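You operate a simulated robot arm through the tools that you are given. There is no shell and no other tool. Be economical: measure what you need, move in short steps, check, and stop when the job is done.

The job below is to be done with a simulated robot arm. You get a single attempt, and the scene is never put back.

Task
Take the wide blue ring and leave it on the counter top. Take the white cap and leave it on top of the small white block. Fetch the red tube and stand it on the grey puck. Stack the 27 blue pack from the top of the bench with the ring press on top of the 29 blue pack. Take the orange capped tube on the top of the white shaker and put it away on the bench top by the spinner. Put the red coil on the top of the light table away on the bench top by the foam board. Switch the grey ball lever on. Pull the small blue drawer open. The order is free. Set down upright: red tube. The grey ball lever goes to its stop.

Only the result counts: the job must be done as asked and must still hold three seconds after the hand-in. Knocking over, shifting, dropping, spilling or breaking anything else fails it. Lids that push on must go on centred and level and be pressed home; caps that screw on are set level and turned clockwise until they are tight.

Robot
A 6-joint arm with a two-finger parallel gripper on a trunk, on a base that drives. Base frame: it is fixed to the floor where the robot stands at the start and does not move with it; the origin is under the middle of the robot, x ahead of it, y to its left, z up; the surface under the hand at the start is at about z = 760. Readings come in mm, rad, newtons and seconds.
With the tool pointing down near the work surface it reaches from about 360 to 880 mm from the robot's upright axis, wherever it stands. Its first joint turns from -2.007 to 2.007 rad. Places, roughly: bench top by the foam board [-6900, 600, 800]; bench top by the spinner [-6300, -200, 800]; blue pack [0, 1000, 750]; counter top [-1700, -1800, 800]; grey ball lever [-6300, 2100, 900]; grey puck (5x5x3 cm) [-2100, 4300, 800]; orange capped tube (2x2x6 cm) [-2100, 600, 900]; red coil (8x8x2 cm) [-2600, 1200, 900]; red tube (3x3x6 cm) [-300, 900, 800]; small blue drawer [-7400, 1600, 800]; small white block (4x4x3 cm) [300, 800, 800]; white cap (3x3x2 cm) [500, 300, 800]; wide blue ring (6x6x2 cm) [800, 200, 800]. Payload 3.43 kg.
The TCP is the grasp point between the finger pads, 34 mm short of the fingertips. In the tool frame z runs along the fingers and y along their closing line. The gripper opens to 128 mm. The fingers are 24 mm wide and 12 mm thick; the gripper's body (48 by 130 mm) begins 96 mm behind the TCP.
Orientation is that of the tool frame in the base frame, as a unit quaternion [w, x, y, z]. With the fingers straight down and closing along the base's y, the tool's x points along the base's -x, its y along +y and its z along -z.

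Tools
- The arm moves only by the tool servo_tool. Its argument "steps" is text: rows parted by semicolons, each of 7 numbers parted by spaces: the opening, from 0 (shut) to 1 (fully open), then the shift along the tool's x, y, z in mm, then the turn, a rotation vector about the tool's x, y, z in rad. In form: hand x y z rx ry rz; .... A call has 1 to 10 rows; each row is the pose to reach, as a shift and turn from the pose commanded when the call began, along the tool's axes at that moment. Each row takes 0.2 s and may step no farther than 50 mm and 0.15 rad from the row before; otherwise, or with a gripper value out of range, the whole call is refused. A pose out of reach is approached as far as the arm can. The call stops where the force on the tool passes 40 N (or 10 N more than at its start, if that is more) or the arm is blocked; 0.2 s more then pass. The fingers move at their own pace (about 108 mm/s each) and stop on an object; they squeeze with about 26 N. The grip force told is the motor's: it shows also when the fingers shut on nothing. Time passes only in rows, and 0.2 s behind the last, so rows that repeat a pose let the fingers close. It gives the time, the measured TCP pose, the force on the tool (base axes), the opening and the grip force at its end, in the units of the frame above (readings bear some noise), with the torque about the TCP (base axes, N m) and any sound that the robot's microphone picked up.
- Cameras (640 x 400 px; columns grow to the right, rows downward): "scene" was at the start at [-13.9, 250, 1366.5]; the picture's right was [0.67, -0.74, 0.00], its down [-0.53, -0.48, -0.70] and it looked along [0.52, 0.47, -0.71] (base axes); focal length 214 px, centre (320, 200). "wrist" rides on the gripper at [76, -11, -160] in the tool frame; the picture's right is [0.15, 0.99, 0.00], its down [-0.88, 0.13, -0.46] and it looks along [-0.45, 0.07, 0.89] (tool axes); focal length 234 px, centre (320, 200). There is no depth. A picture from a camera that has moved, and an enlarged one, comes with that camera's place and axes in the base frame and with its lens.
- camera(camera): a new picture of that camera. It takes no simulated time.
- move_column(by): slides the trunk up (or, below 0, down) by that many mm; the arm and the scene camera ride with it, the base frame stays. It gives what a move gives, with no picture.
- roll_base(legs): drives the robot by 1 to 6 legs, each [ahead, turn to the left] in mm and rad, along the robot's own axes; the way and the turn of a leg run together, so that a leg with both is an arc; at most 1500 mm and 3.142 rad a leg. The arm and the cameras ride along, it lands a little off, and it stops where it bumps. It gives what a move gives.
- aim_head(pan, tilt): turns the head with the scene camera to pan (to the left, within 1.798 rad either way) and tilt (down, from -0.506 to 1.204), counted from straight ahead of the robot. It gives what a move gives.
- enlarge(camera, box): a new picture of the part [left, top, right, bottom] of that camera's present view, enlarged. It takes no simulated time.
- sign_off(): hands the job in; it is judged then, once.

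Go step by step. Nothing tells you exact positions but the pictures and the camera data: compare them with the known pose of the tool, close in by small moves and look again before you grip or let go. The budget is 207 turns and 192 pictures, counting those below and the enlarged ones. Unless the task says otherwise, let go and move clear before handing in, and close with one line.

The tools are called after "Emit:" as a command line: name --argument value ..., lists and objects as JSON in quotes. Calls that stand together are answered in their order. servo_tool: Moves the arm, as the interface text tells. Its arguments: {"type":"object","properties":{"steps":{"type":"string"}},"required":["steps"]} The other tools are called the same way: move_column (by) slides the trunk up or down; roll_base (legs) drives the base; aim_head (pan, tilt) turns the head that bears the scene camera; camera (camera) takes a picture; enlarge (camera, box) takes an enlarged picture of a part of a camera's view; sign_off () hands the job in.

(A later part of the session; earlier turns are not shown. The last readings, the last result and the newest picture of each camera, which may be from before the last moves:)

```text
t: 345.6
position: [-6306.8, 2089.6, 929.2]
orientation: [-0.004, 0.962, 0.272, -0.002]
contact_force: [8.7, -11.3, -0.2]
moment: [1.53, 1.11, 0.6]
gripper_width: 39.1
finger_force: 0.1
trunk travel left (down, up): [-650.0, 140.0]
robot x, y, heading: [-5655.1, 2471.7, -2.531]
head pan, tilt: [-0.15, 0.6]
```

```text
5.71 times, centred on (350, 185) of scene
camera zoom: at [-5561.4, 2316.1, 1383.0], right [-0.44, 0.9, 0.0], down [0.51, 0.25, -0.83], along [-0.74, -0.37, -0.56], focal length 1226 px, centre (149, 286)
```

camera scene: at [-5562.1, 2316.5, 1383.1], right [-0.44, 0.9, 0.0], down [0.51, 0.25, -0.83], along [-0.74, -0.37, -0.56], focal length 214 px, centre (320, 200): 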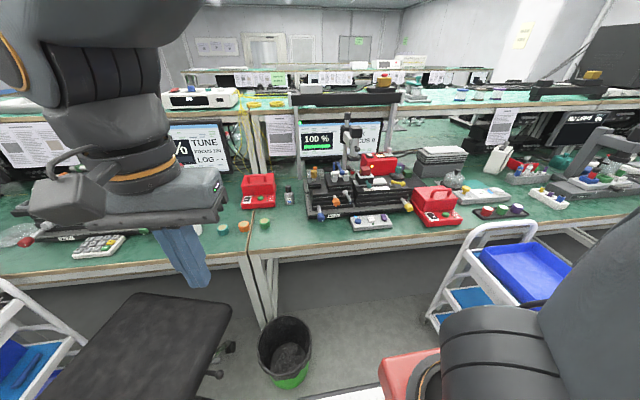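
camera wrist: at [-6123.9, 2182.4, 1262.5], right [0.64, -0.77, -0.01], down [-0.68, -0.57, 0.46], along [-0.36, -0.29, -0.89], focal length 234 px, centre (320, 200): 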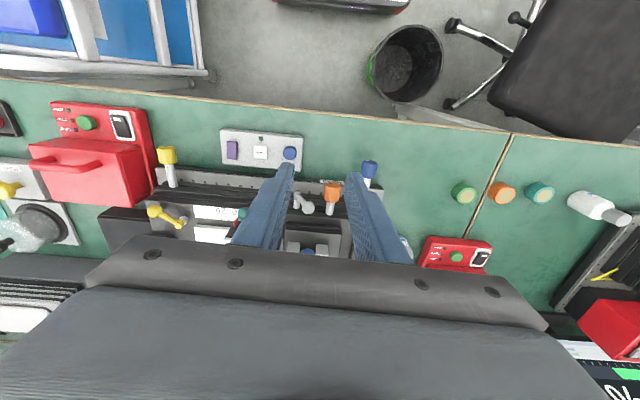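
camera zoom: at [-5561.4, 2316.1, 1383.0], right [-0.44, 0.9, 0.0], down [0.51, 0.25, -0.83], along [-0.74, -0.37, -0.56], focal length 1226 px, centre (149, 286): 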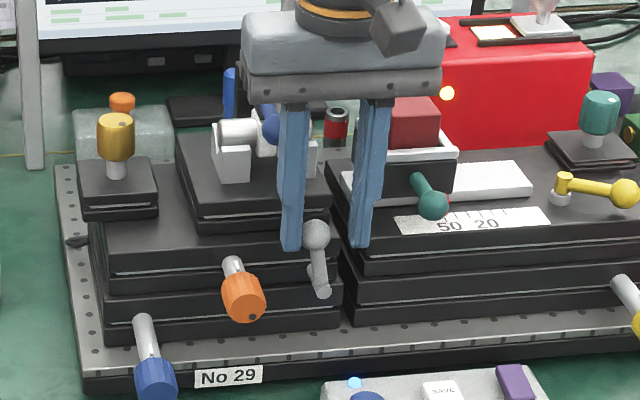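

The lever moves freely. Keep pushing the same way.

Emit:
servo_tool --steps "0.3 0 -5 0 0 0 0;0.3 0 -10 0 0 0 0;0.3 0 -15 0 0 0 0;0.3 0 -20 0 0 0 0;0.3 0 -25 0 0 0 0;0.3 0 -30 0 0 0 0"

Emit:
enlarge --camera "scene" --box '[300, 150, 400, 220]'

Emit:
enlarge --camera "wrist" --box '[250, 140, 390, 240]'

```text
t: 346.1
position: [-6307.7, 2090.4, 927.8]
orientation: [-0.003, 0.961, 0.275, -0.003]
contact_force: [9.0, -11.4, -0.2]
moment: [1.58, 1.32, 0.62]
gripper_width: 38.3
finger_force: 0.0
trunk travel left (down, up): [-650.0, 140.0]
robot x, y, heading: [-5652.8, 2469.8, -2.526]
head pan, tilt: [-0.15, 0.6]
stopped in row 2: the force on the tool passed its limit at 45 N (the readings are from after the stop); the commanded pose is now the measured one
```

```text
5.71 times, centred on (350, 185) of scene
camera zoom: at [-5560.2, 2316.5, 1383.0], right [-0.45, 0.89, 0.0], down [0.5, 0.25, -0.83], along [-0.74, -0.37, -0.56], focal length 1226 px, centre (149, 286)
```

zoom: 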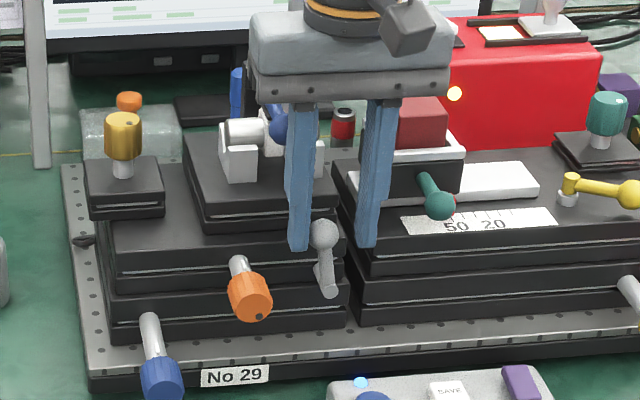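

```text
4.00 times, centred on (320, 190) of wrist
camera zoom: at [-6247.3, 2138.7, 1089.3], right [0.65, -0.76, -0.01], down [-0.67, -0.58, 0.46], along [-0.35, -0.29, -0.89], focal length 937 px, centre (320, 240)
```

zoom: 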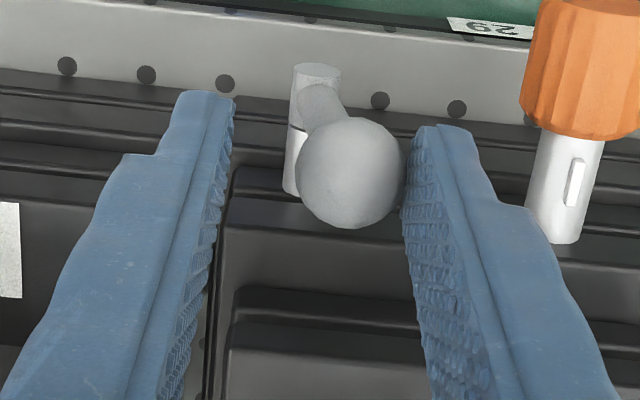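

The reaction torque shows the gripper body, about 140 mm above the TCP, touching the microscope rather than a lever stop. I back off and tilt the hand toward the aisle before pushing on.

Emit:
servo_tool --steps "0.3 0 7 0 0 0 0;0.3 3 7 0 0 -0.11 0;0.3 5 7 0 0 -0.22 0;0.3 7 7 0 0 -0.33 0;0.3 9 7 0 0 -0.44 0;0.3 9 7 0 0 -0.44 0"

Emit:
enlarge --camera "wrist" --box '[230, 120, 410, 250]'

Emit:
enlarge --camera "scene" --box '[280, 100, 420, 220]'

```text
t: 347.5
position: [-6297.2, 2091.6, 928.9]
orientation: [0.058, 0.938, 0.268, -0.214]
contact_force: [0.2, 0.0, 0.9]
moment: [-0.04, 0.03, 0.02]
gripper_width: 38.3
finger_force: 0.1
trunk travel left (down, up): [-650.0, 140.0]
robot x, y, heading: [-5657.4, 2473.7, -2.526]
head pan, tilt: [-0.15, 0.6]
```

```text
3.08 times, centred on (320, 185) of wrist
camera zoom: at [-6185.7, 2171.6, 1041.3], right [0.63, -0.77, -0.07], down [-0.44, -0.43, 0.79], along [-0.64, -0.47, -0.61], focal length 720 px, centre (320, 246)
```

zoom: 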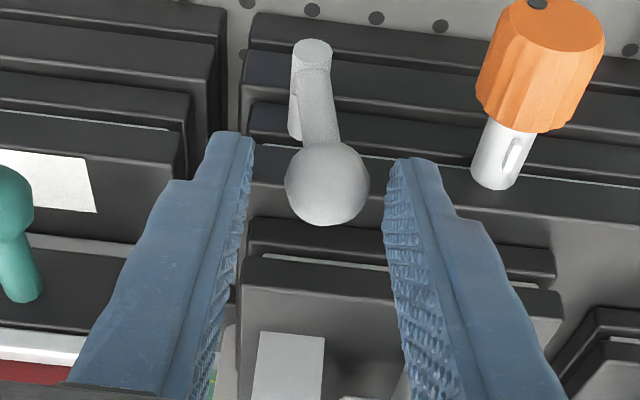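

```text
3.33 times, centred on (350, 160) of scene
camera zoom: at [-5561.3, 2317.0, 1383.1], right [-0.45, 0.89, 0.0], down [0.51, 0.25, -0.83], along [-0.74, -0.37, -0.56], focal length 715 px, centre (220, 333)
```

zoom: 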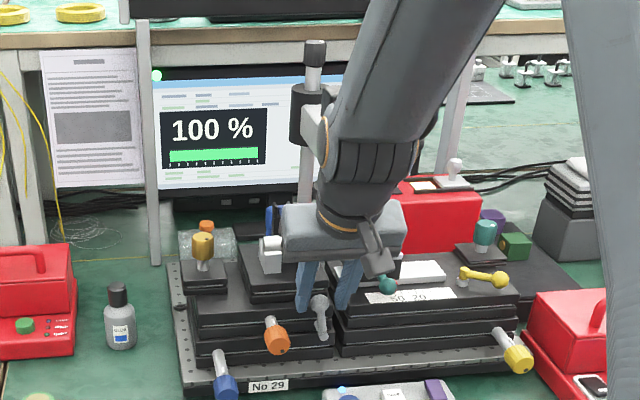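

Emit:
servo_tool --steps "0.3 0 -6 0 0 0 0;0.3 0 -11 0 0 0 0;0.3 0 -16 0 0 0 0;0.3 0 -21 0 0 0 0;0.3 0 -26 0 0 0 0;0.3 0 -31 0 0 0 0;0.3 0 -36 0 0 0 0"

Emit:
enlarge --camera "wrist" --box '[230, 120, 410, 250]'

Emit:
enlarge --camera "scene" --box '[280, 100, 420, 220]'

```text
t: 349.1
position: [-6315.7, 2122.7, 929.9]
orientation: [0.057, 0.938, 0.268, -0.213]
contact_force: [1.0, -0.5, -1.6]
moment: [-0.01, 0.03, 0.01]
gripper_width: 38.6
finger_force: 0.4
trunk travel left (down, up): [-650.0, 140.0]
robot x, y, heading: [-5657.0, 2471.5, -2.53]
head pan, tilt: [-0.15, 0.6]
```

```text
3.08 times, centred on (320, 185) of wrist
camera zoom: at [-6204.7, 2201.9, 1041.6], right [0.63, -0.77, -0.07], down [-0.44, -0.43, 0.79], along [-0.64, -0.47, -0.61], focal length 720 px, centre (320, 246)
```

zoom: 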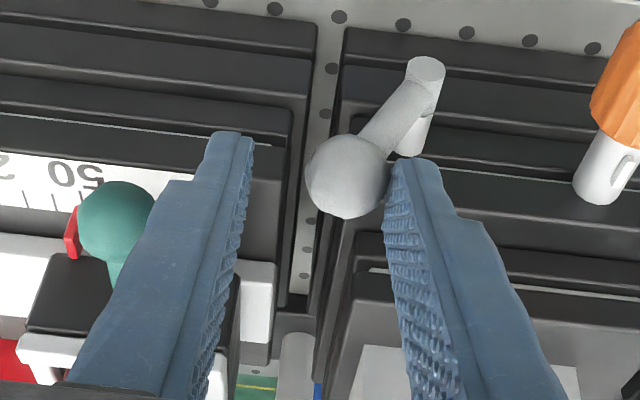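

```text
3.33 times, centred on (350, 160) of scene
camera zoom: at [-5561.3, 2317.0, 1383.1], right [-0.45, 0.89, 0.0], down [0.51, 0.25, -0.83], along [-0.74, -0.37, -0.56], focal length 715 px, centre (220, 333)
```

zoom: 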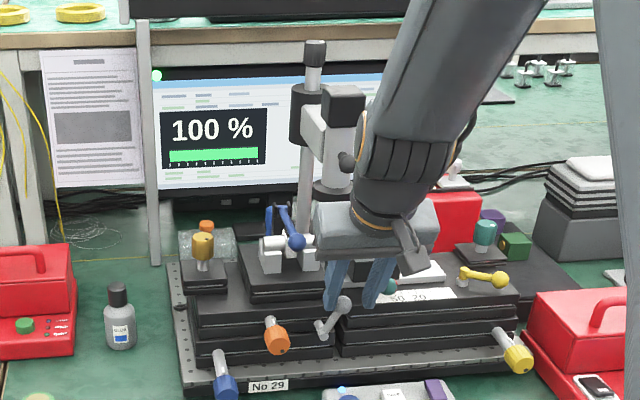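

The lever has crossed over without reaching a stop yet, but the other finger nears the teal lever. I lift, shut the fingers, and push from the left side of the ball only.

Emit:
servo_tool --steps "0.3 0 3 -20 0 0 0;0.3 0 3 -50 0 0 0;0.1 0 20 -50 0 0 0;0 0 36 -50 0 0 0;0 0 37 -50 0 0 0;0 0 37 -20 0 0 0;0 0 37 0 0 0 0;0 0 37 4 0 0 0;0 0 30 4 0 0 0"

Emit:
enlarge --camera "wrist" --box '[230, 120, 410, 250]'

```text
t: 351.1
position: [-6301.9, 2095.8, 925.3]
orientation: [0.057, 0.938, 0.269, -0.213]
contact_force: [0.3, 0.3, 0.4]
moment: [0.01, -0.02, 0.02]
gripper_width: 0.0
finger_force: 25.9
trunk travel left (down, up): [-650.0, 140.0]
robot x, y, heading: [-5659.6, 2472.0, -2.525]
head pan, tilt: [-0.15, 0.6]
```

```text
3.08 times, centred on (320, 185) of wrist
camera zoom: at [-6190.7, 2175.7, 1037.6], right [0.63, -0.77, -0.07], down [-0.44, -0.43, 0.79], along [-0.64, -0.47, -0.61], focal length 720 px, centre (320, 246)
```

zoom: 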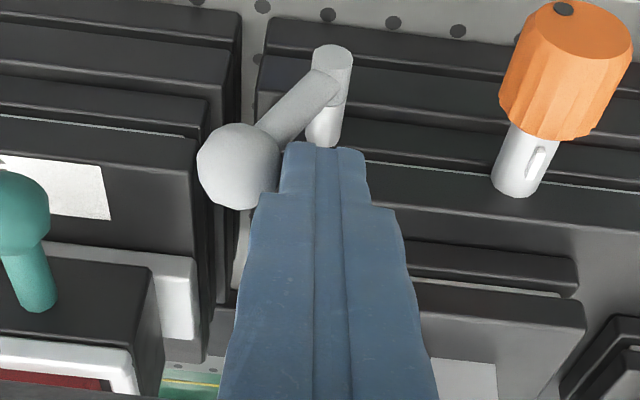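

Emit:
servo_tool --steps "0 0 -5 0 0 0 0;0 0 -10 1 0 0 0;0 0 -15 2 0 0 0;0 0 -20 4 0 0 0;0 0 -24 6 0 0 0;0 0 -28 8 0 0 0"

Emit:
enlarge --camera "wrist" --box '[230, 120, 410, 250]'

Emit:
enlarge --camera "scene" --box '[300, 150, 400, 220]'

```text
t: 351.8
position: [-6302.8, 2099.0, 924.5]
orientation: [0.059, 0.937, 0.271, -0.212]
contact_force: [11.4, -10.3, 5.6]
moment: [-0.23, -0.18, 0.05]
gripper_width: 0.0
finger_force: 25.8
trunk travel left (down, up): [-650.0, 140.0]
robot x, y, heading: [-5655.4, 2472.4, -2.517]
head pan, tilt: [-0.15, 0.6]
stopped in row 3: the force on the tool passed its limit at 45 N (the readings are from after the stop); the commanded pose is now the measured one
```

```text
3.08 times, centred on (320, 185) of wrist
camera zoom: at [-6193.4, 2179.4, 1037.6], right [0.64, -0.76, -0.07], down [-0.44, -0.43, 0.79], along [-0.63, -0.48, -0.61], focal length 720 px, centre (320, 246)
```

zoom: 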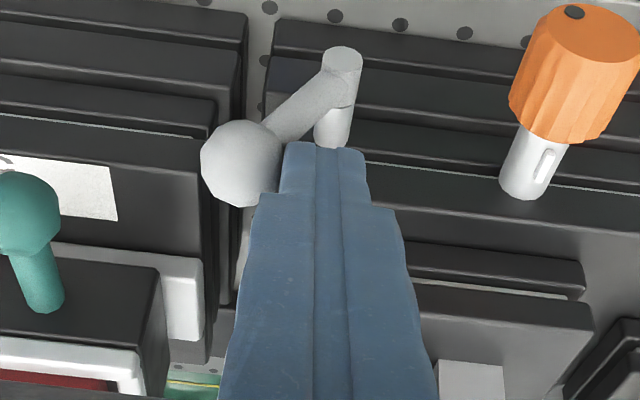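

```text
5.71 times, centred on (350, 185) of scene
camera zoom: at [-5559.1, 2317.3, 1383.0], right [-0.46, 0.89, 0.0], down [0.5, 0.26, -0.83], along [-0.74, -0.38, -0.56], focal length 1226 px, centre (149, 286)
```

zoom: 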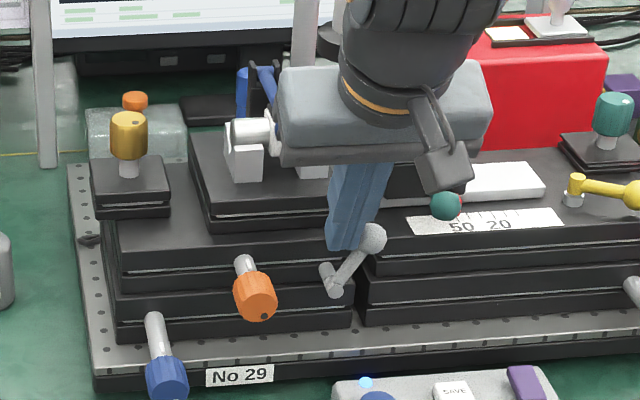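

The ball lever now rests against its stop (45 N at the ball, no motion). I retreat along the tilted tool axis.

Emit:
servo_tool --steps "0 0 8 0 0 0 0;0 0 10 -40 0 0 0;0 0 10 -85 0 0 0;0 0 10 -130 0 0 0;0 0 10 -175 0 0 0;0 0 10 -220 0 0 0;0 0 10 -220 0 0.11 0;0 0 10 -220 0 0.22 0;0 0 10 -220 0 0.33 0;0 0 10 -220 0 0.44 0"

Emit:
enlarge --camera "scene" --box '[280, 120, 420, 220]'

```text
t: 354.0
position: [-6218.0, 2140.4, 1123.0]
orientation: [-0.002, 0.961, 0.278, -0.001]
contact_force: [0.2, 0.4, -0.9]
moment: [-0.01, -0.01, 0.02]
gripper_width: 0.2
finger_force: 25.9
trunk travel left (down, up): [-650.0, 140.0]
robot x, y, heading: [-5654.3, 2472.0, -2.524]
head pan, tilt: [-0.15, 0.6]
```

```text
4.00 times, centred on (350, 170) of scene
camera zoom: at [-5560.0, 2317.8, 1383.1], right [-0.45, 0.89, 0.0], down [0.5, 0.26, -0.83], along [-0.74, -0.37, -0.56], focal length 858 px, centre (200, 320)
```

zoom: 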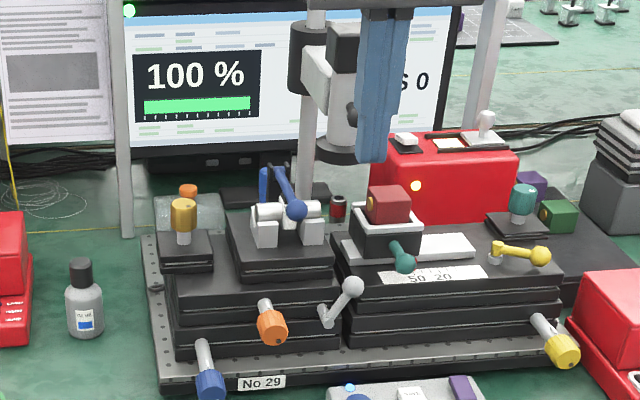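

Lever is over. Now retract and drive to the shaker bench for the orange-capped tube.

Emit:
servo_tool --steps "0 36 29.5 0 0 0 0;0 72 59 0 0 0 0;0 108 88.5 0 0 0 0;0 144 118 0 0 0 0;0 181 148 0 0 0 0;0 217 177.5 0 0 0 0;0 253 207 0 0 0 0;0 289 236 0 0 0 0;0 325 266 0 0 0 0;0 361 296 0 0 0 0"

Emit:
servo_tool --steps "0 36 29.5 -7 0 0 0;0 72 59 -14 0 0 0"

Emit:
roll_base --legs '[[-330, 0], [0, 1.561], [1500, 0], [1500, 0], [1150, 0], [0, 1.57]]'

```text
t: 356.2
position: [-5757.8, 2083.8, 1120.6]
orientation: [-0.002, 0.961, 0.277, -0.001]
contact_force: [0.6, 0.3, 0.7]
moment: [0.0, -0.02, 0.03]
gripper_width: 0.0
finger_force: 26.1
trunk travel left (down, up): [-650.0, 140.0]
robot x, y, heading: [-5654.4, 2471.2, -2.52]
head pan, tilt: [-0.15, 0.6]
```

```text
t: 356.8
position: [-5664.1, 2070.5, 1133.6]
orientation: [-0.003, 0.961, 0.277, -0.001]
contact_force: [-1.0, 0.6, -0.3]
moment: [0.0, -0.03, -0.04]
gripper_width: 0.1
finger_force: 26.0
trunk travel left (down, up): [-650.0, 140.0]
robot x, y, heading: [-5658.9, 2467.0, -2.521]
head pan, tilt: [-0.15, 0.6]
```

```text
t: 386.2
position: [-3009.9, -358.6, 1134.8]
orientation: [0.002, -0.277, 0.961, -0.002]
contact_force: [0.0, 0.4, -0.8]
moment: [0.03, -0.02, 0.01]
gripper_width: 0.0
finger_force: 25.4
trunk travel left (down, up): [-650.0, 140.0]
robot x, y, heading: [-3020.1, -760.2, 0.616]
head pan, tilt: [-0.15, 0.6]
```

Emit:
roll_base --legs '[[1060, 0], [1000, 0], [0, 1.562], [720, 0], [0, 1.57]]'

Emit:
aim_head --pan 0.0 --tilt 0.6

Emit:
camera --camera "scene"

```text
t: 407.5
position: [-1778.0, 619.5, 1133.9]
orientation: [-0.002, 0.96, 0.281, -0.001]
contact_force: [-1.0, -0.6, 0.5]
moment: [0.01, -0.04, -0.02]
gripper_width: 0.0
finger_force: 26.1
trunk travel left (down, up): [-650.0, 140.0]
robot x, y, heading: [-1771.2, 1021.8, -2.514]
head pan, tilt: [-0.15, 0.6]
```

```text
t: 408.2
position: [-1777.2, 620.2, 1134.9]
orientation: [-0.002, 0.96, 0.281, -0.002]
contact_force: [-0.4, -0.2, 0.4]
moment: [0.02, -0.01, 0.02]
gripper_width: 0.0
finger_force: 25.8
trunk travel left (down, up): [-650.0, 140.0]
robot x, y, heading: [-1771.9, 1015.7, -2.516]
head pan, tilt: [0.0, 0.6]
```

```text
76 pictures are left
camera scene: at [-1668.5, 855.5, 1383.1], right [-0.59, 0.81, 0.0], down [0.46, 0.33, -0.83], along [-0.67, -0.48, -0.56], focal length 214 px, centre (320, 200)
```

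scene: 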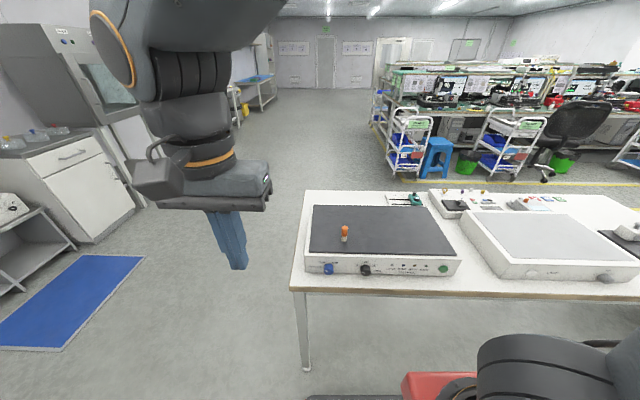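

Emit:
servo_tool --steps "0.4 -36 -21 5 0 0 0;0.4 -72 -43 10 0 0 0;0.4 -108 -64 20 0 0 0;0.4 -144 -86 30 0 0 0;0.4 -180 -107 40 0 0 0;0.4 -217 -129 50 0 0 0;0.4 -253 -150 60 0 0 0;0.4 -289 -172 70 0 0 0;0.4 -325 -194 85 0 0 0"

Emit:
camera --camera "wrist"

Emit:
enlarge --camera "scene" --box '[300, 190, 400, 280]'

```text
t: 410.2
position: [-2156.4, 607.3, 1051.5]
orientation: [-0.002, 0.96, 0.281, -0.002]
contact_force: [0.6, -1.3, 0.0]
moment: [-0.04, 0.0, -0.01]
gripper_width: 51.0
finger_force: 0.0
trunk travel left (down, up): [-650.0, 140.0]
robot x, y, heading: [-1773.0, 1023.2, -2.514]
head pan, tilt: [0.0, 0.6]
```

```text
75 pictures are left
camera wrist: at [-2097.2, 655.2, 1211.1], right [0.66, -0.75, -0.01], down [-0.67, -0.59, 0.46], along [-0.35, -0.3, -0.89], focal length 234 px, centre (320, 200)
```

wrist: 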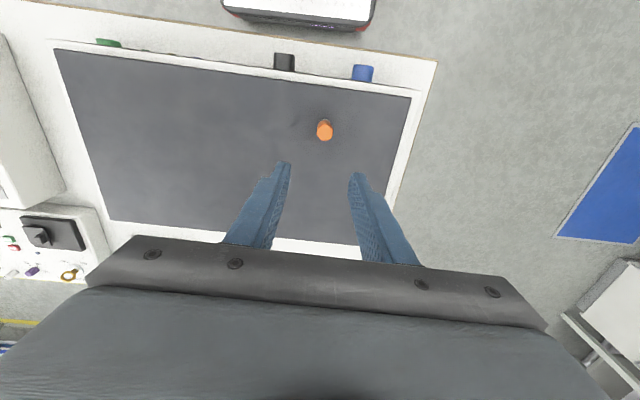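

```text
4.44 times, centred on (350, 235) of scene
camera zoom: at [-1667.9, 855.6, 1383.1], right [-0.59, 0.81, 0.0], down [0.46, 0.33, -0.83], along [-0.67, -0.48, -0.56], focal length 953 px, centre (187, 44)
```

zoom: 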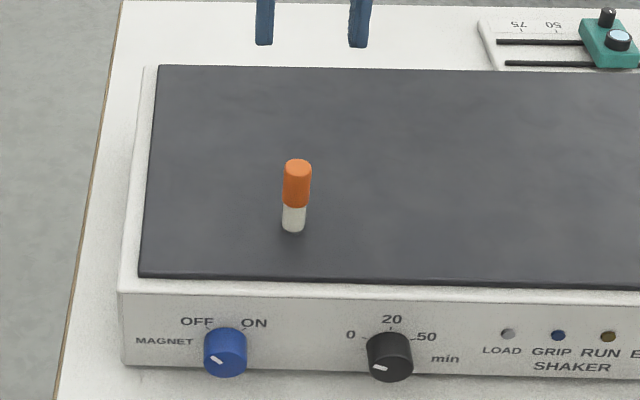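

Tube stands at (-2135, 618), top at z≈928. Move over, descend and grip.

Emit:
servo_tool --steps "0.4 23.9 2.3 0 0 0 0;0.4 23.9 2.3 45 0 0 0;0.4 23.9 2.3 85 0 0 0;0.4 23.9 2.3 115 0 0 0;0.4 23.9 2.3 132 0 0 0;0.4 23.9 2.3 138 0 0 0;0 23.9 2.3 138 0 0 0;0 23.9 2.3 138 0 0 0;0 23.9 2.3 138 0 0 0"

Emit:
enlarge --camera "scene" --box '[300, 190, 400, 280]'

```text
t: 412.2
position: [-2134.0, 619.5, 913.0]
orientation: [-0.002, 0.96, 0.281, -0.002]
contact_force: [-0.8, 0.8, 1.0]
moment: [0.01, 0.0, 0.03]
gripper_width: 18.9
finger_force: 26.3
trunk travel left (down, up): [-650.0, 140.0]
robot x, y, heading: [-1774.4, 1020.8, -2.516]
head pan, tilt: [0.0, 0.6]
```

```text
4.44 times, centred on (350, 235) of scene
camera zoom: at [-1668.5, 855.4, 1383.1], right [-0.59, 0.81, 0.0], down [0.46, 0.33, -0.83], along [-0.67, -0.48, -0.56], focal length 953 px, centre (187, 44)
```

zoom: 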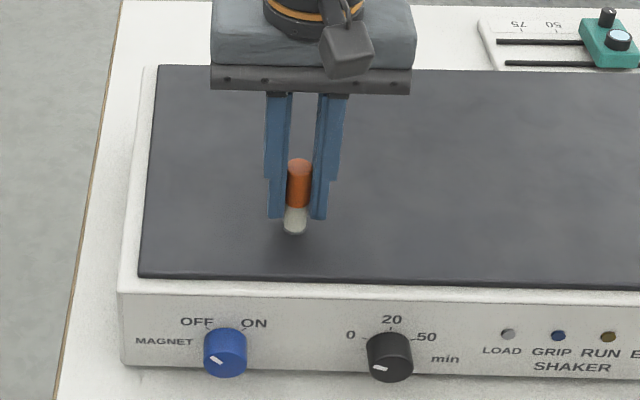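

Emit:
servo_tool --steps "0 0 0 -45 0 0 0;0 0 0 -90 0 0 0;0 0 0 -135 0 0 0;0 38 24 -148 0 0 0;0 76 48 -160 0 0 0;0 114 72 -173 0 0 0;0 152 97 -185 0 0 0;0 190 121 -198 0 0 0;0 228 145 -210 0 0 0;0 266 170 -222 0 0 0"

Emit:
servo_tool --steps "0 35 22 0 0 0 0"

Emit:
roll_base --legs '[[0, 1.553], [700, 0], [0, -1.57], [1000, 0], [1500, 0]]'

```text
t: 414.4
position: [-1819.6, 618.8, 1131.6]
orientation: [-0.002, 0.96, 0.281, -0.001]
contact_force: [-0.2, 0.3, -0.8]
moment: [-0.03, 0.0, -0.01]
gripper_width: 18.8
finger_force: 26.0
trunk travel left (down, up): [-650.0, 140.0]
robot x, y, heading: [-1776.3, 1015.6, -2.518]
head pan, tilt: [0.0, 0.6]
```

```text
t: 414.8
position: [-1777.2, 618.8, 1132.7]
orientation: [-0.002, 0.96, 0.281, -0.002]
contact_force: [-0.7, 0.2, 0.1]
moment: [0.0, -0.02, 0.0]
gripper_width: 19.2
finger_force: 25.9
trunk travel left (down, up): [-650.0, 140.0]
robot x, y, heading: [-1773.9, 1021.4, -2.509]
head pan, tilt: [0.0, 0.6]
```

```text
t: 438.2
position: [-3488.3, -1357.2, 1131.9]
orientation: [-0.002, 0.965, 0.262, -0.002]
contact_force: [-0.7, 0.4, -0.1]
moment: [0.0, -0.02, -0.02]
gripper_width: 19.0
finger_force: 25.9
trunk travel left (down, up): [-650.0, 140.0]
robot x, y, heading: [-3465.6, -953.3, -2.556]
head pan, tilt: [0.0, 0.6]
```

Emit:
roll_base --legs '[[0, 0.081], [1000, 0], [918, 0], [0, -0.9], [900, 0], [870, 0]]'

```text
t: 459.1
position: [-6999.1, -1998.3, 1133.2]
orientation: [-0.003, 0.99, -0.141, 0.0]
contact_force: [0.9, 0.7, -0.7]
moment: [-0.04, 0.01, -0.01]
gripper_width: 18.6
finger_force: 26.1
trunk travel left (down, up): [-650.0, 140.0]
robot x, y, heading: [-6692.6, -1738.5, 2.919]
head pan, tilt: [0.0, 0.6]
```

Emit:
roll_base --legs '[[0, -0.741], [1310, 0], [0, -1.57], [430, 0]]'

Emit:
aim_head --pan -0.1 --tilt 0.6

Emit:
camera --camera "scene"

```text
t: 473.7
position: [-7065.5, -20.1, 1132.6]
orientation: [0.001, -0.27, 0.963, -0.002]
contact_force: [0.0, -0.2, -0.9]
moment: [-0.02, 0.02, 0.0]
gripper_width: 19.1
finger_force: 26.2
trunk travel left (down, up): [-650.0, 140.0]
robot x, y, heading: [-7076.7, -421.5, 0.608]
head pan, tilt: [0.0, 0.6]
```

```text
t: 474.4
position: [-7064.9, -20.5, 1132.8]
orientation: [0.001, -0.271, 0.963, -0.002]
contact_force: [-0.7, 0.3, 0.0]
moment: [0.03, 0.03, -0.03]
gripper_width: 18.9
finger_force: 26.3
trunk travel left (down, up): [-650.0, 140.0]
robot x, y, heading: [-7075.6, -421.2, 0.602]
head pan, tilt: [-0.099, 0.6]
```

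```text
72 pictures are left
camera scene: at [-7173.5, -261.3, 1383.1], right [0.48, -0.88, 0.0], down [-0.49, -0.27, -0.83], along [0.72, 0.4, -0.56], focal length 214 px, centre (320, 200)
```

scene: 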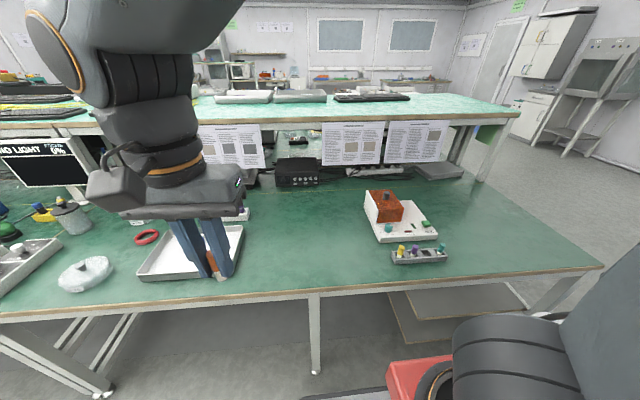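

The bench top left of the spinner around (-6475, 0) is free. I reach there and lower.

Emit:
servo_tool --steps "0 -42 -24 0 0 0 0;0 -84 -47 0 0 0 0;0 -126 -71 0 0 0 0;0 -168 -95 0 0 0 0;0 -210 -118 0 0 0 0;0 -252 -142 0 0 0 0;0 -294 -166 0 0 0 0;0 -336 -190 0 0 0 0;0 -378 -213 5 0 0 0;0 -420 -237 10 0 0 0"

Emit:
servo_tool --steps "0 -40 -23 10 0 0 0;0 -80 -45 20 0 0 0;0 -94 -53 60 0 0 0;0 -94 -53 105 0 0 0;0 -94 -53 150 0 0 0;0 -94 -53 195 0 0 0;0 -94 -53 240 0 0 0;0 -94 -53 270 0 0 0;0 -94 -53 285 0 0 0"

Emit:
enlarge --camera "scene" --box '[290, 170, 450, 270]'

```text
t: 476.6
position: [-6583.1, -4.7, 1124.9]
orientation: [0.003, -0.27, 0.963, -0.002]
contact_force: [-0.7, -0.4, 0.1]
moment: [0.0, -0.05, -0.02]
gripper_width: 18.8
finger_force: 25.5
trunk travel left (down, up): [-650.0, 140.0]
robot x, y, heading: [-7076.8, -425.1, 0.605]
head pan, tilt: [-0.099, 0.6]
```

```text
t: 478.6
position: [-6474.5, -0.8, 841.3]
orientation: [0.003, -0.271, 0.963, -0.002]
contact_force: [-0.5, 0.0, 0.2]
moment: [0.02, 0.0, -0.02]
gripper_width: 18.8
finger_force: 25.7
trunk travel left (down, up): [-650.0, 140.0]
robot x, y, heading: [-7080.9, -420.2, 0.604]
head pan, tilt: [-0.099, 0.6]
```

```text
4.00 times, centred on (370, 220) of scene
camera zoom: at [-7173.5, -261.4, 1383.1], right [0.48, -0.88, 0.0], down [-0.49, -0.27, -0.83], along [0.72, 0.4, -0.56], focal length 858 px, centre (120, 120)
```

zoom: 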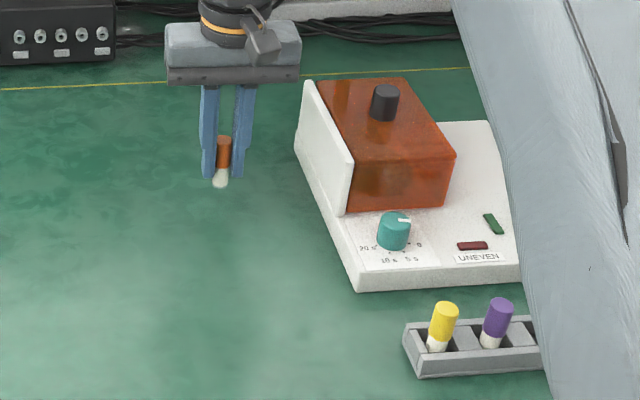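

Emit:
servo_tool --steps "0 0 0 15 0 0 0;0 0 0 25 0 0 0;0 0 0 29 0 0 0;0 0 0 32 0 0 0;0 0 0 34 0 0 0;0 0 0 36 0 0 0"

Emit:
enlarge --camera "scene" --box '[320, 190, 380, 240]'

```text
t: 480.0
position: [-6474.5, -0.1, 806.5]
orientation: [0.005, -0.27, 0.963, -0.001]
contact_force: [1.3, 1.5, 22.3]
moment: [0.17, -0.19, 0.0]
gripper_width: 18.9
finger_force: 25.7
trunk travel left (down, up): [-650.0, 140.0]
robot x, y, heading: [-7078.4, -418.9, 0.6]
head pan, tilt: [-0.099, 0.6]
```

```text
8.00 times, centred on (350, 215) of scene
camera zoom: at [-7174.1, -261.8, 1383.2], right [0.48, -0.88, 0.0], down [-0.49, -0.27, -0.83], along [0.72, 0.4, -0.56], focal length 1716 px, centre (80, 80)
```

zoom: 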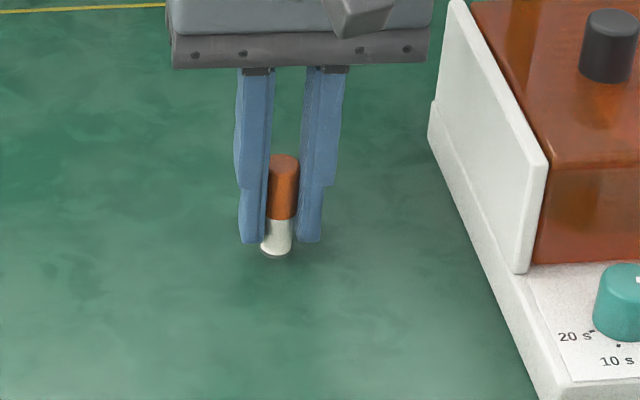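

Emit:
servo_tool --steps "0 0 0 -2.5 0 0 0;0.12 0 0 -2.5 0 0 0;0.25 0 0 -2.5 0 0 0;0.35 0 0 -2.5 0 0 0;0.35 0 0 -2.5 0 0 0;0.35 0 0 -45 0 0 0;0.35 0 0 -95 0 0 0;0.35 0 0 -145 0 0 0;0.35 0 0 -195 0 0 0;0.35 0 0 -245 0 0 0"

Emit:
enlarge --camera "scene" --box '[320, 190, 380, 240]'

```text
t: 482.2
position: [-6474.1, -1.2, 1046.9]
orientation: [0.001, -0.271, 0.963, -0.002]
contact_force: [0.3, -0.1, -0.7]
moment: [-0.01, 0.03, 0.01]
gripper_width: 44.6
finger_force: 0.0
trunk travel left (down, up): [-650.0, 140.0]
robot x, y, heading: [-7080.0, -420.2, 0.609]
head pan, tilt: [-0.099, 0.6]
```

```text
8.00 times, centred on (350, 215) of scene
camera zoom: at [-7173.1, -261.1, 1383.1], right [0.48, -0.88, 0.0], down [-0.49, -0.27, -0.82], along [0.72, 0.4, -0.57], focal length 1716 px, centre (80, 80)
```

zoom: 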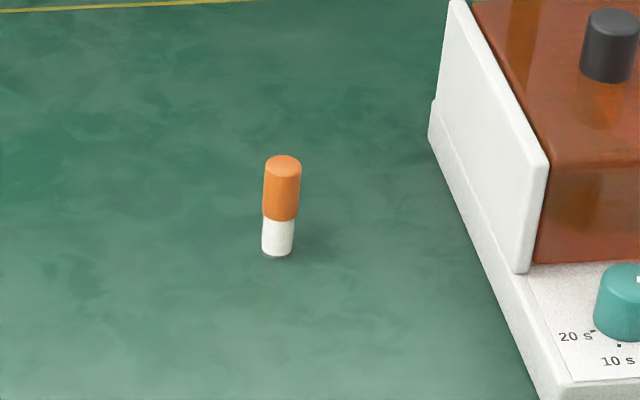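

The tube stands on the bench top by the spinner. Last object is the wide blue ring; I retract and drive back to the first bench.

Emit:
servo_tool --steps "0.2 42 24 -8 0 0 0;0 84 47 -16 0 0 0;0 126 71 -24 0 0 0;0 168 95 -32 0 0 0;0 210 118 -40 0 0 0;0 252 142 -48 0 0 0;0 294 166 -56 0 0 0;0 336 190 -64 0 0 0;0 378 213 -72 0 0 0;0 420 237 -80 0 0 0"

Emit:
servo_tool --steps "0 40 23 -5 0 0 0;0 80 46 -6 0 0 0;0 94 55 -6 0 0 0"

Emit:
roll_base --legs '[[-430, 0], [0, -1.571], [1300, 0], [0, 0.731], [900, 0], [860, 0]]'

```text
t: 484.4
position: [-6957.7, -17.0, 1127.7]
orientation: [0.001, -0.271, 0.963, -0.002]
contact_force: [0.6, -0.1, 0.2]
moment: [-0.05, 0.05, 0.01]
gripper_width: 0.2
finger_force: 25.8
trunk travel left (down, up): [-650.0, 140.0]
robot x, y, heading: [-7080.3, -423.5, 0.605]
head pan, tilt: [-0.099, 0.6]
```

```text
t: 485.2
position: [-7069.1, -20.2, 1133.1]
orientation: [0.001, -0.27, 0.963, -0.002]
contact_force: [0.5, -0.4, -0.4]
moment: [0.02, 0.02, 0.01]
gripper_width: 0.1
finger_force: 26.1
trunk travel left (down, up): [-650.0, 140.0]
robot x, y, heading: [-7077.9, -419.4, 0.601]
head pan, tilt: [-0.099, 0.6]
```

```text
t: 508.2
position: [-4679.9, -1863.3, 1132.0]
orientation: [0.001, 0.136, 0.991, -0.002]
contact_force: [0.9, -0.2, 0.5]
moment: [0.0, 0.02, 0.01]
gripper_width: 0.0
finger_force: 26.0
trunk travel left (down, up): [-650.0, 140.0]
robot x, y, heading: [-4983.5, -2128.9, -0.219]
head pan, tilt: [-0.099, 0.6]
```

Emit:
roll_base --legs '[[0, 0.826], [1500, 0], [1500, 0], [1400, 0], [0, -0.925], [1150, 0]]'

```text
t: 539.2
position: [37.8, 288.9, 1133.0]
orientation: [0.0, 0.185, 0.983, -0.002]
contact_force: [0.7, -0.1, -0.6]
moment: [0.01, 0.01, 0.03]
gripper_width: 0.1
finger_force: 26.1
trunk travel left (down, up): [-650.0, 140.0]
robot x, y, heading: [-290.0, 54.7, -0.315]
head pan, tilt: [-0.099, 0.6]
```

Emit:
roll_base --legs '[[0, 0.315], [255, 0]]'

Emit:
aim_head --pan 0.1 --tilt 0.7

Emit:
camera --camera "scene"

```text
t: 542.1
position: [205.2, 378.5, 1133.8]
orientation: [0.001, 0.032, 0.999, -0.003]
contact_force: [0.2, 0.3, -0.2]
moment: [-0.03, 0.04, 0.03]
gripper_width: 0.0
finger_force: 26.4
trunk travel left (down, up): [-650.0, 140.0]
robot x, y, heading: [-31.7, 51.9, -0.008]
head pan, tilt: [-0.099, 0.6]
```

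```text
t: 542.8
position: [204.4, 376.6, 1133.2]
orientation: [0.001, 0.03, 1.0, -0.002]
contact_force: [-0.1, 0.7, 0.2]
moment: [-0.01, 0.01, 0.02]
gripper_width: 0.0
finger_force: 26.2
trunk travel left (down, up): [-650.0, 140.0]
robot x, y, heading: [-35.0, 53.7, -0.004]
head pan, tilt: [0.099, 0.7]
```

```text
68 pictures are left
camera scene: at [-23.3, 257.3, 1374.5], right [0.09, -1.0, 0.0], down [-0.64, -0.06, -0.77], along [0.76, 0.07, -0.64], focal length 214 px, centre (320, 200)
```

scene: 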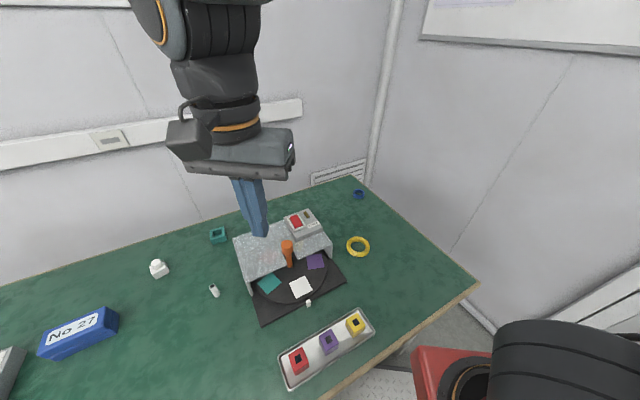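

Emit:
servo_tool --steps "0.3 -45 -15 4 0 0 0;0.6 -90 -30 8 0 0 0;0.7 -135 -46 12 0 0 0;0.7 -180 -61 16 0 0 0;0.7 -225 -76 20 0 0 0;0.7 -270 -91 24 0 0 0;0.7 -315 -107 28 0 0 0;0.7 -360 -122 32 0 0 0;0.7 -405 -137 36 0 0 0;0.7 -450 -152 40 0 0 0"

Emit:
servo_tool --steps "0.7 -40 -13 20 0 0 0;0.7 -80 -26 45 0 0 0;0.7 -115 -39 70 0 0 0;0.7 -115 -39 100 0 0 0"

Emit:
camera --camera "wrist"

```text
t: 545.0
position: [646.7, 197.2, 1094.9]
orientation: [0.001, 0.031, 1.0, -0.003]
contact_force: [-0.6, 0.0, 0.4]
moment: [-0.04, -0.06, 0.03]
gripper_width: 89.6
finger_force: 0.2
trunk travel left (down, up): [-650.0, 140.0]
robot x, y, heading: [-34.8, 57.0, -0.007]
head pan, tilt: [0.099, 0.7]
```

```text
t: 546.0
position: [758.1, 149.7, 995.6]
orientation: [0.001, 0.03, 1.0, -0.002]
contact_force: [-0.4, -0.6, 0.5]
moment: [-0.01, -0.03, 0.02]
gripper_width: 89.7
finger_force: 0.2
trunk travel left (down, up): [-650.0, 140.0]
robot x, y, heading: [-32.5, 52.5, -0.003]
head pan, tilt: [0.099, 0.7]
```

```text
67 pictures are left
camera wrist: at [681.5, 143.0, 1155.8], right [-0.09, 1.0, -0.01], down [0.89, 0.08, 0.46], along [0.46, 0.03, -0.89], focal length 234 px, centre (320, 200)
```

wrist: 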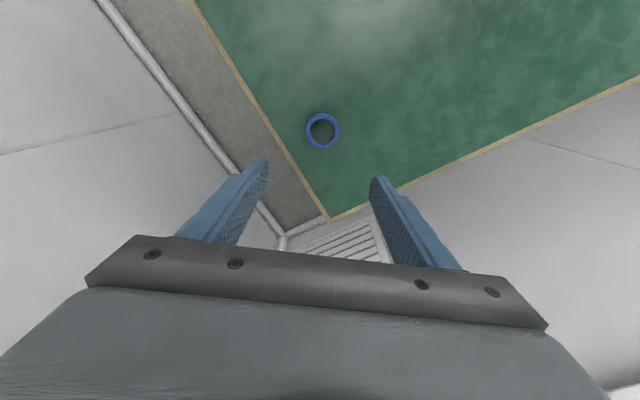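

Ring is right below at (755, 150). Descend and grip.

Emit:
servo_tool --steps "0.7 3 0.3 45 0 0 0;0.7 3 0.3 90 0 0 0;0.7 3 0.3 135 0 0 0;0.7 3 0.3 170 0 0 0;0.7 3 0.3 190 0 0 0;0.7 3 0.3 196 0 0 0;0.3 3 0.3 196 0 0 0;0 3 0.3 196 0 0 0;0 3 0.3 196 0 0 0;0 3 0.3 196 0 0 0"

Emit:
camera --camera "wrist"

```text
t: 548.2
position: [754.1, 150.6, 798.9]
orientation: [0.001, 0.031, 1.0, -0.002]
contact_force: [-0.4, -0.1, -0.1]
moment: [0.03, -0.03, 0.04]
gripper_width: 48.3
finger_force: 25.8
trunk travel left (down, up): [-650.0, 140.0]
robot x, y, heading: [-31.8, 53.8, -0.002]
head pan, tilt: [0.099, 0.7]
```

```text
66 pictures are left
camera wrist: at [678.8, 143.5, 959.5], right [-0.08, 1.0, -0.01], down [0.89, 0.08, 0.46], along [0.46, 0.03, -0.89], focal length 234 px, centre (320, 200)
```

wrist: 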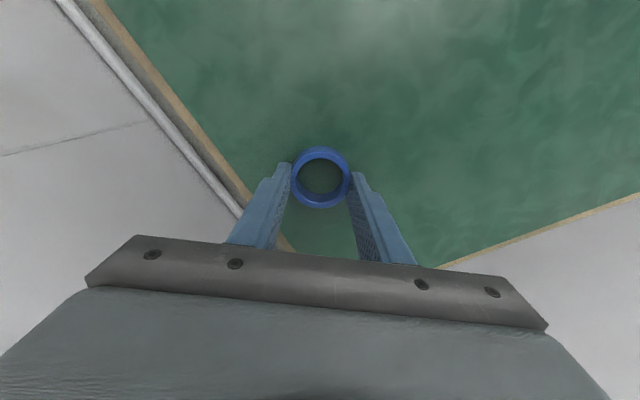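

Emit:
servo_tool --steps "0 0 0 -50 0 0 0;0 0 0 -100 0 0 0;0 0 0 -150 0 0 0;0 0 0 -200 0 0 0;0 0 0 -250 0 0 0;0 0 0 -290 0 0 0;0 43 15 -300 0 0 0;0 86 30 -310 0 0 0;0 129 45 -320 0 0 0;0 172 60 -330 0 0 0"

Emit:
servo_tool --steps "0 44 15 0 0 0 0;0 88 30 0 0 0 0;0 132 45 0 0 0 0;0 176 60 0 0 0 0;0 220 75 0 0 0 0;0 264 90 0 0 0 0;0 308 105 0 0 0 0;0 352 119 0 0 0 0;0 390 133 0 0 0 0"

Emit:
roll_base --legs '[[-600, 0], [0, -1.5]]'

Emit:
aim_head --pan -0.6 --tilt 0.3

Emit:
camera --camera "scene"

```text
t: 550.4
position: [586.5, 222.0, 1128.8]
orientation: [0.0, 0.032, 0.999, -0.004]
contact_force: [0.6, 0.6, -0.8]
moment: [-0.01, 0.07, -0.02]
gripper_width: 48.2
finger_force: 26.5
trunk travel left (down, up): [-650.0, 140.0]
robot x, y, heading: [-32.6, 53.9, -0.007]
head pan, tilt: [0.099, 0.7]
```

```text
t: 552.4
position: [205.1, 378.9, 1127.0]
orientation: [0.001, 0.031, 1.0, -0.002]
contact_force: [0.3, 0.0, 0.1]
moment: [0.01, 0.02, 0.01]
gripper_width: 48.1
finger_force: 26.2
trunk travel left (down, up): [-650.0, 140.0]
robot x, y, heading: [-34.7, 54.1, -0.008]
head pan, tilt: [0.099, 0.7]
```

```text
t: 559.5
position: [-303.7, -167.4, 1127.3]
orientation: [-0.001, 0.713, 0.702, -0.002]
contact_force: [-0.6, 0.2, -0.7]
moment: [-0.01, 0.03, 0.04]
gripper_width: 47.5
finger_force: 26.4
trunk travel left (down, up): [-650.0, 140.0]
robot x, y, heading: [-637.9, 58.3, -1.529]
head pan, tilt: [0.099, 0.7]
```

```text
t: 560.6
position: [-302.6, -168.0, 1126.8]
orientation: [-0.001, 0.713, 0.702, -0.002]
contact_force: [0.4, 0.0, 0.1]
moment: [0.0, 0.03, 0.0]
gripper_width: 47.3
finger_force: 26.1
trunk travel left (down, up): [-650.0, 140.0]
robot x, y, heading: [-642.2, 56.7, -1.532]
head pan, tilt: [-0.6, 0.3]
```

```text
65 pictures are left
camera scene: at [-496.6, 62.7, 1410.6], right [-0.85, 0.53, 0.0], down [0.16, 0.25, -0.96], along [-0.51, -0.81, -0.3], focal length 214 px, centre (320, 200)
```

scene: 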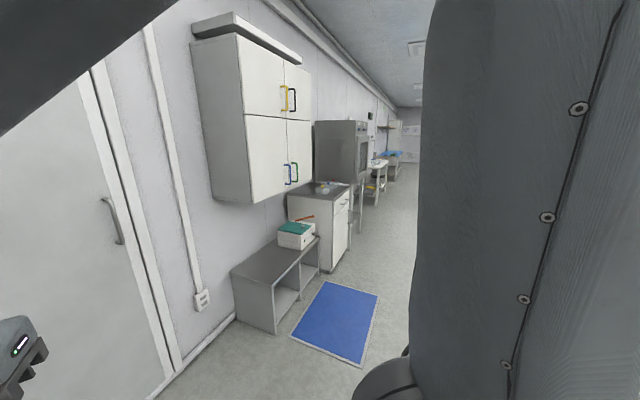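

The counter top is the grey-topped white cabinet by the wall. I drive there around the blue mat and face it.

Emit:
roll_base --legs '[[0, -1.125], [1000, 0], [972, 0], [0, 1.692], [350, 0]]'

Emit:
aim_head --pan 0.0 --tilt 0.6

Emit:
camera --camera "scene"

```text
t: 579.2
position: [-1769.6, -1163.0, 1126.9]
orientation: [-0.001, 0.483, 0.875, -0.003]
contact_force: [0.5, -0.4, 0.7]
moment: [0.02, 0.01, -0.02]
gripper_width: 46.5
finger_force: 25.9
trunk travel left (down, up): [-650.0, 140.0]
robot x, y, heading: [-2175.9, -1154.6, -0.954]
head pan, tilt: [-0.6, 0.3]
```

```text
t: 580.2
position: [-1769.9, -1163.7, 1126.2]
orientation: [0.0, 0.484, 0.875, -0.003]
contact_force: [0.1, 0.0, -0.2]
moment: [-0.01, 0.02, 0.01]
gripper_width: 46.5
finger_force: 26.6
trunk travel left (down, up): [-650.0, 140.0]
robot x, y, heading: [-2174.8, -1155.1, -0.956]
head pan, tilt: [0.0, 0.6]
```

```text
64 pictures are left
camera scene: at [-2006.6, -1054.7, 1383.1], right [-0.82, -0.58, 0.0], down [-0.33, 0.46, -0.83], along [0.48, -0.67, -0.56], focal length 214 px, centre (320, 200)
```

scene: 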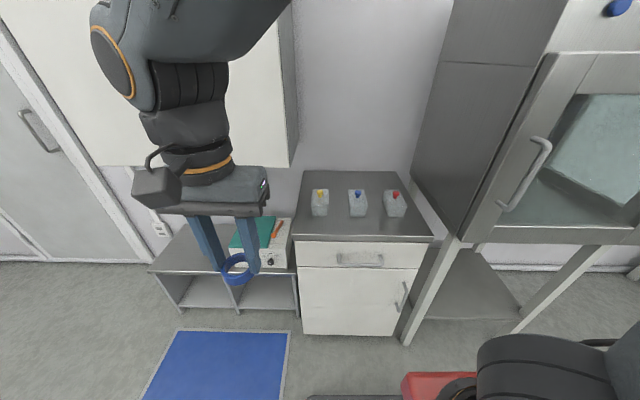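

The front strip of the counter is free; I'll place the ring at about (-1695, -1648).

Emit:
servo_tool --steps "0 -45 -19 0 0 0 0;0 -90 -39 0 0 0 0;0 -135 -58 5 0 0 0;0 -180 -77 10 0 0 0;0 -225 -97 20 0 0 0;0 -270 -116 30 0 0 0;0 -315 -135 40 0 0 0;0 -360 -155 50 0 0 0;0 -405 -174 60 0 0 0;0 -447 -193 75 0 0 0"

Emit:
servo_tool --steps "0 -3 0 40 0 0 0;0 -3 0 80 0 0 0;0 -3 0 120 0 0 0;0 -3 0 150 0 0 0"

Emit:
enlarge --camera "scene" --box '[270, 150, 450, 260]'

Emit:
camera --camera "wrist"

```text
refused: row 5 steps farther than a row can; nothing moved
```

```text
t: 581.2
position: [-1769.0, -1167.1, 976.1]
orientation: [0.0, 0.485, 0.874, -0.004]
contact_force: [-0.1, 0.2, 0.4]
moment: [0.0, -0.02, 0.02]
gripper_width: 46.6
finger_force: 25.9
trunk travel left (down, up): [-650.0, 140.0]
robot x, y, heading: [-2176.7, -1160.3, -0.952]
head pan, tilt: [0.0, 0.6]
```

```text
3.56 times, centred on (360, 205) of scene
camera zoom: at [-2006.9, -1054.7, 1383.2], right [-0.82, -0.58, 0.0], down [-0.33, 0.46, -0.83], along [0.48, -0.67, -0.56], focal length 763 px, centre (178, 182)
```

zoom: 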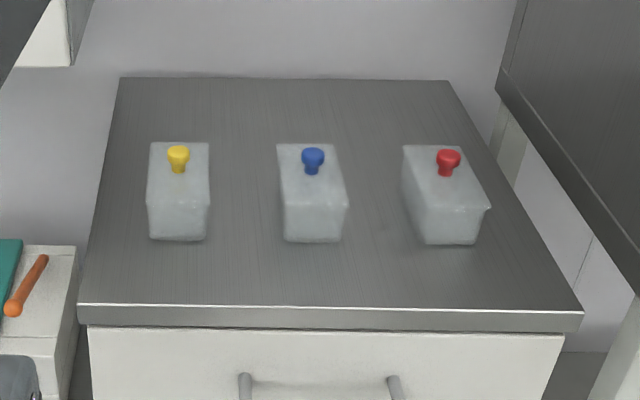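

```text
62 pictures are left
camera wrist: at [-1817.5, -1109.2, 1135.8], right [0.76, 0.65, 0.0], down [0.58, -0.68, 0.46], along [0.29, -0.35, -0.89], focal length 234 px, centre (320, 200)
```

wrist: 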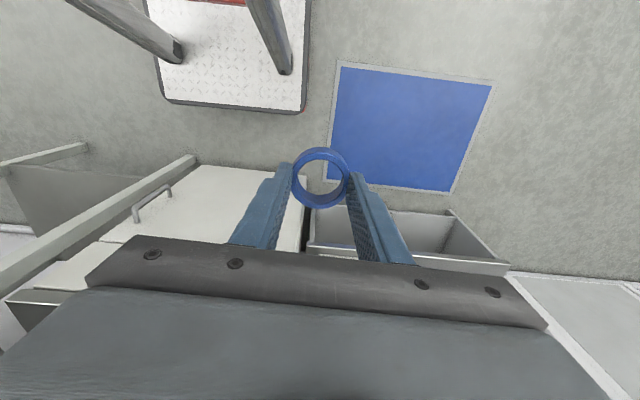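

Emit:
servo_tool --steps "0 -45 -19 0 0 0 0;0 -90 -39 0 0 0 0;0 -135 -58 0 0 0 0;0 -180 -77 0 0 0 0;0 -225 -97 0 0 0 0;0 -270 -116 0 0 0 0;0 -315 -135 0 0 0 0;0 -360 -155 0 0 0 0;0 -405 -174 0 0 0 0;0 -447 -193 0 0 0 0"

Emit:
servo_tool --steps "0 0 0 30 0 0 0;0 0 0 60 0 0 0;0 0 0 90 0 0 0"

Emit:
enlarge --camera "scene" --box '[270, 150, 450, 260]'

Emit:
camera --camera "wrist"

```text
t: 583.4
position: [-1696.1, -1649.2, 979.9]
orientation: [0.001, 0.484, 0.875, -0.003]
contact_force: [-0.2, 0.2, -0.1]
moment: [-0.08, -0.01, -0.01]
gripper_width: 46.5
finger_force: 26.6
trunk travel left (down, up): [-650.0, 140.0]
robot x, y, heading: [-2174.4, -1155.2, -0.956]
head pan, tilt: [0.0, 0.6]
```

```text
t: 584.0
position: [-1693.9, -1647.8, 939.7]
orientation: [0.002, 0.484, 0.875, -0.003]
contact_force: [-1.6, 0.7, 10.3]
moment: [-0.13, 0.32, -0.07]
gripper_width: 46.5
finger_force: 25.8
trunk travel left (down, up): [-650.0, 140.0]
robot x, y, heading: [-2175.2, -1155.3, -0.952]
head pan, tilt: [0.0, 0.6]
stopped in row 2: the force on the tool passed its limit at 52 N (the readings are from after the stop); the commanded pose is now the measured one
```

```text
3.56 times, centred on (360, 205) of scene
camera zoom: at [-2007.1, -1054.2, 1383.2], right [-0.82, -0.58, 0.0], down [-0.33, 0.46, -0.83], along [0.48, -0.67, -0.56], focal length 763 px, centre (178, 182)
```

zoom: 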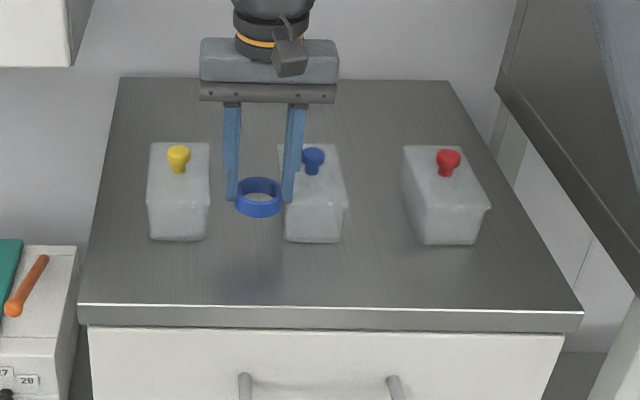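

```text
60 pictures are left
camera wrist: at [-1743.1, -1590.4, 1100.9], right [0.76, 0.65, -0.01], down [0.58, -0.67, 0.46], along [0.3, -0.35, -0.89], focal length 234 px, centre (320, 200)
```

wrist: 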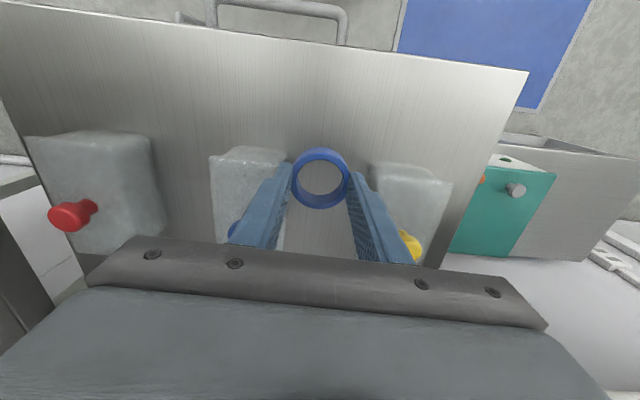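

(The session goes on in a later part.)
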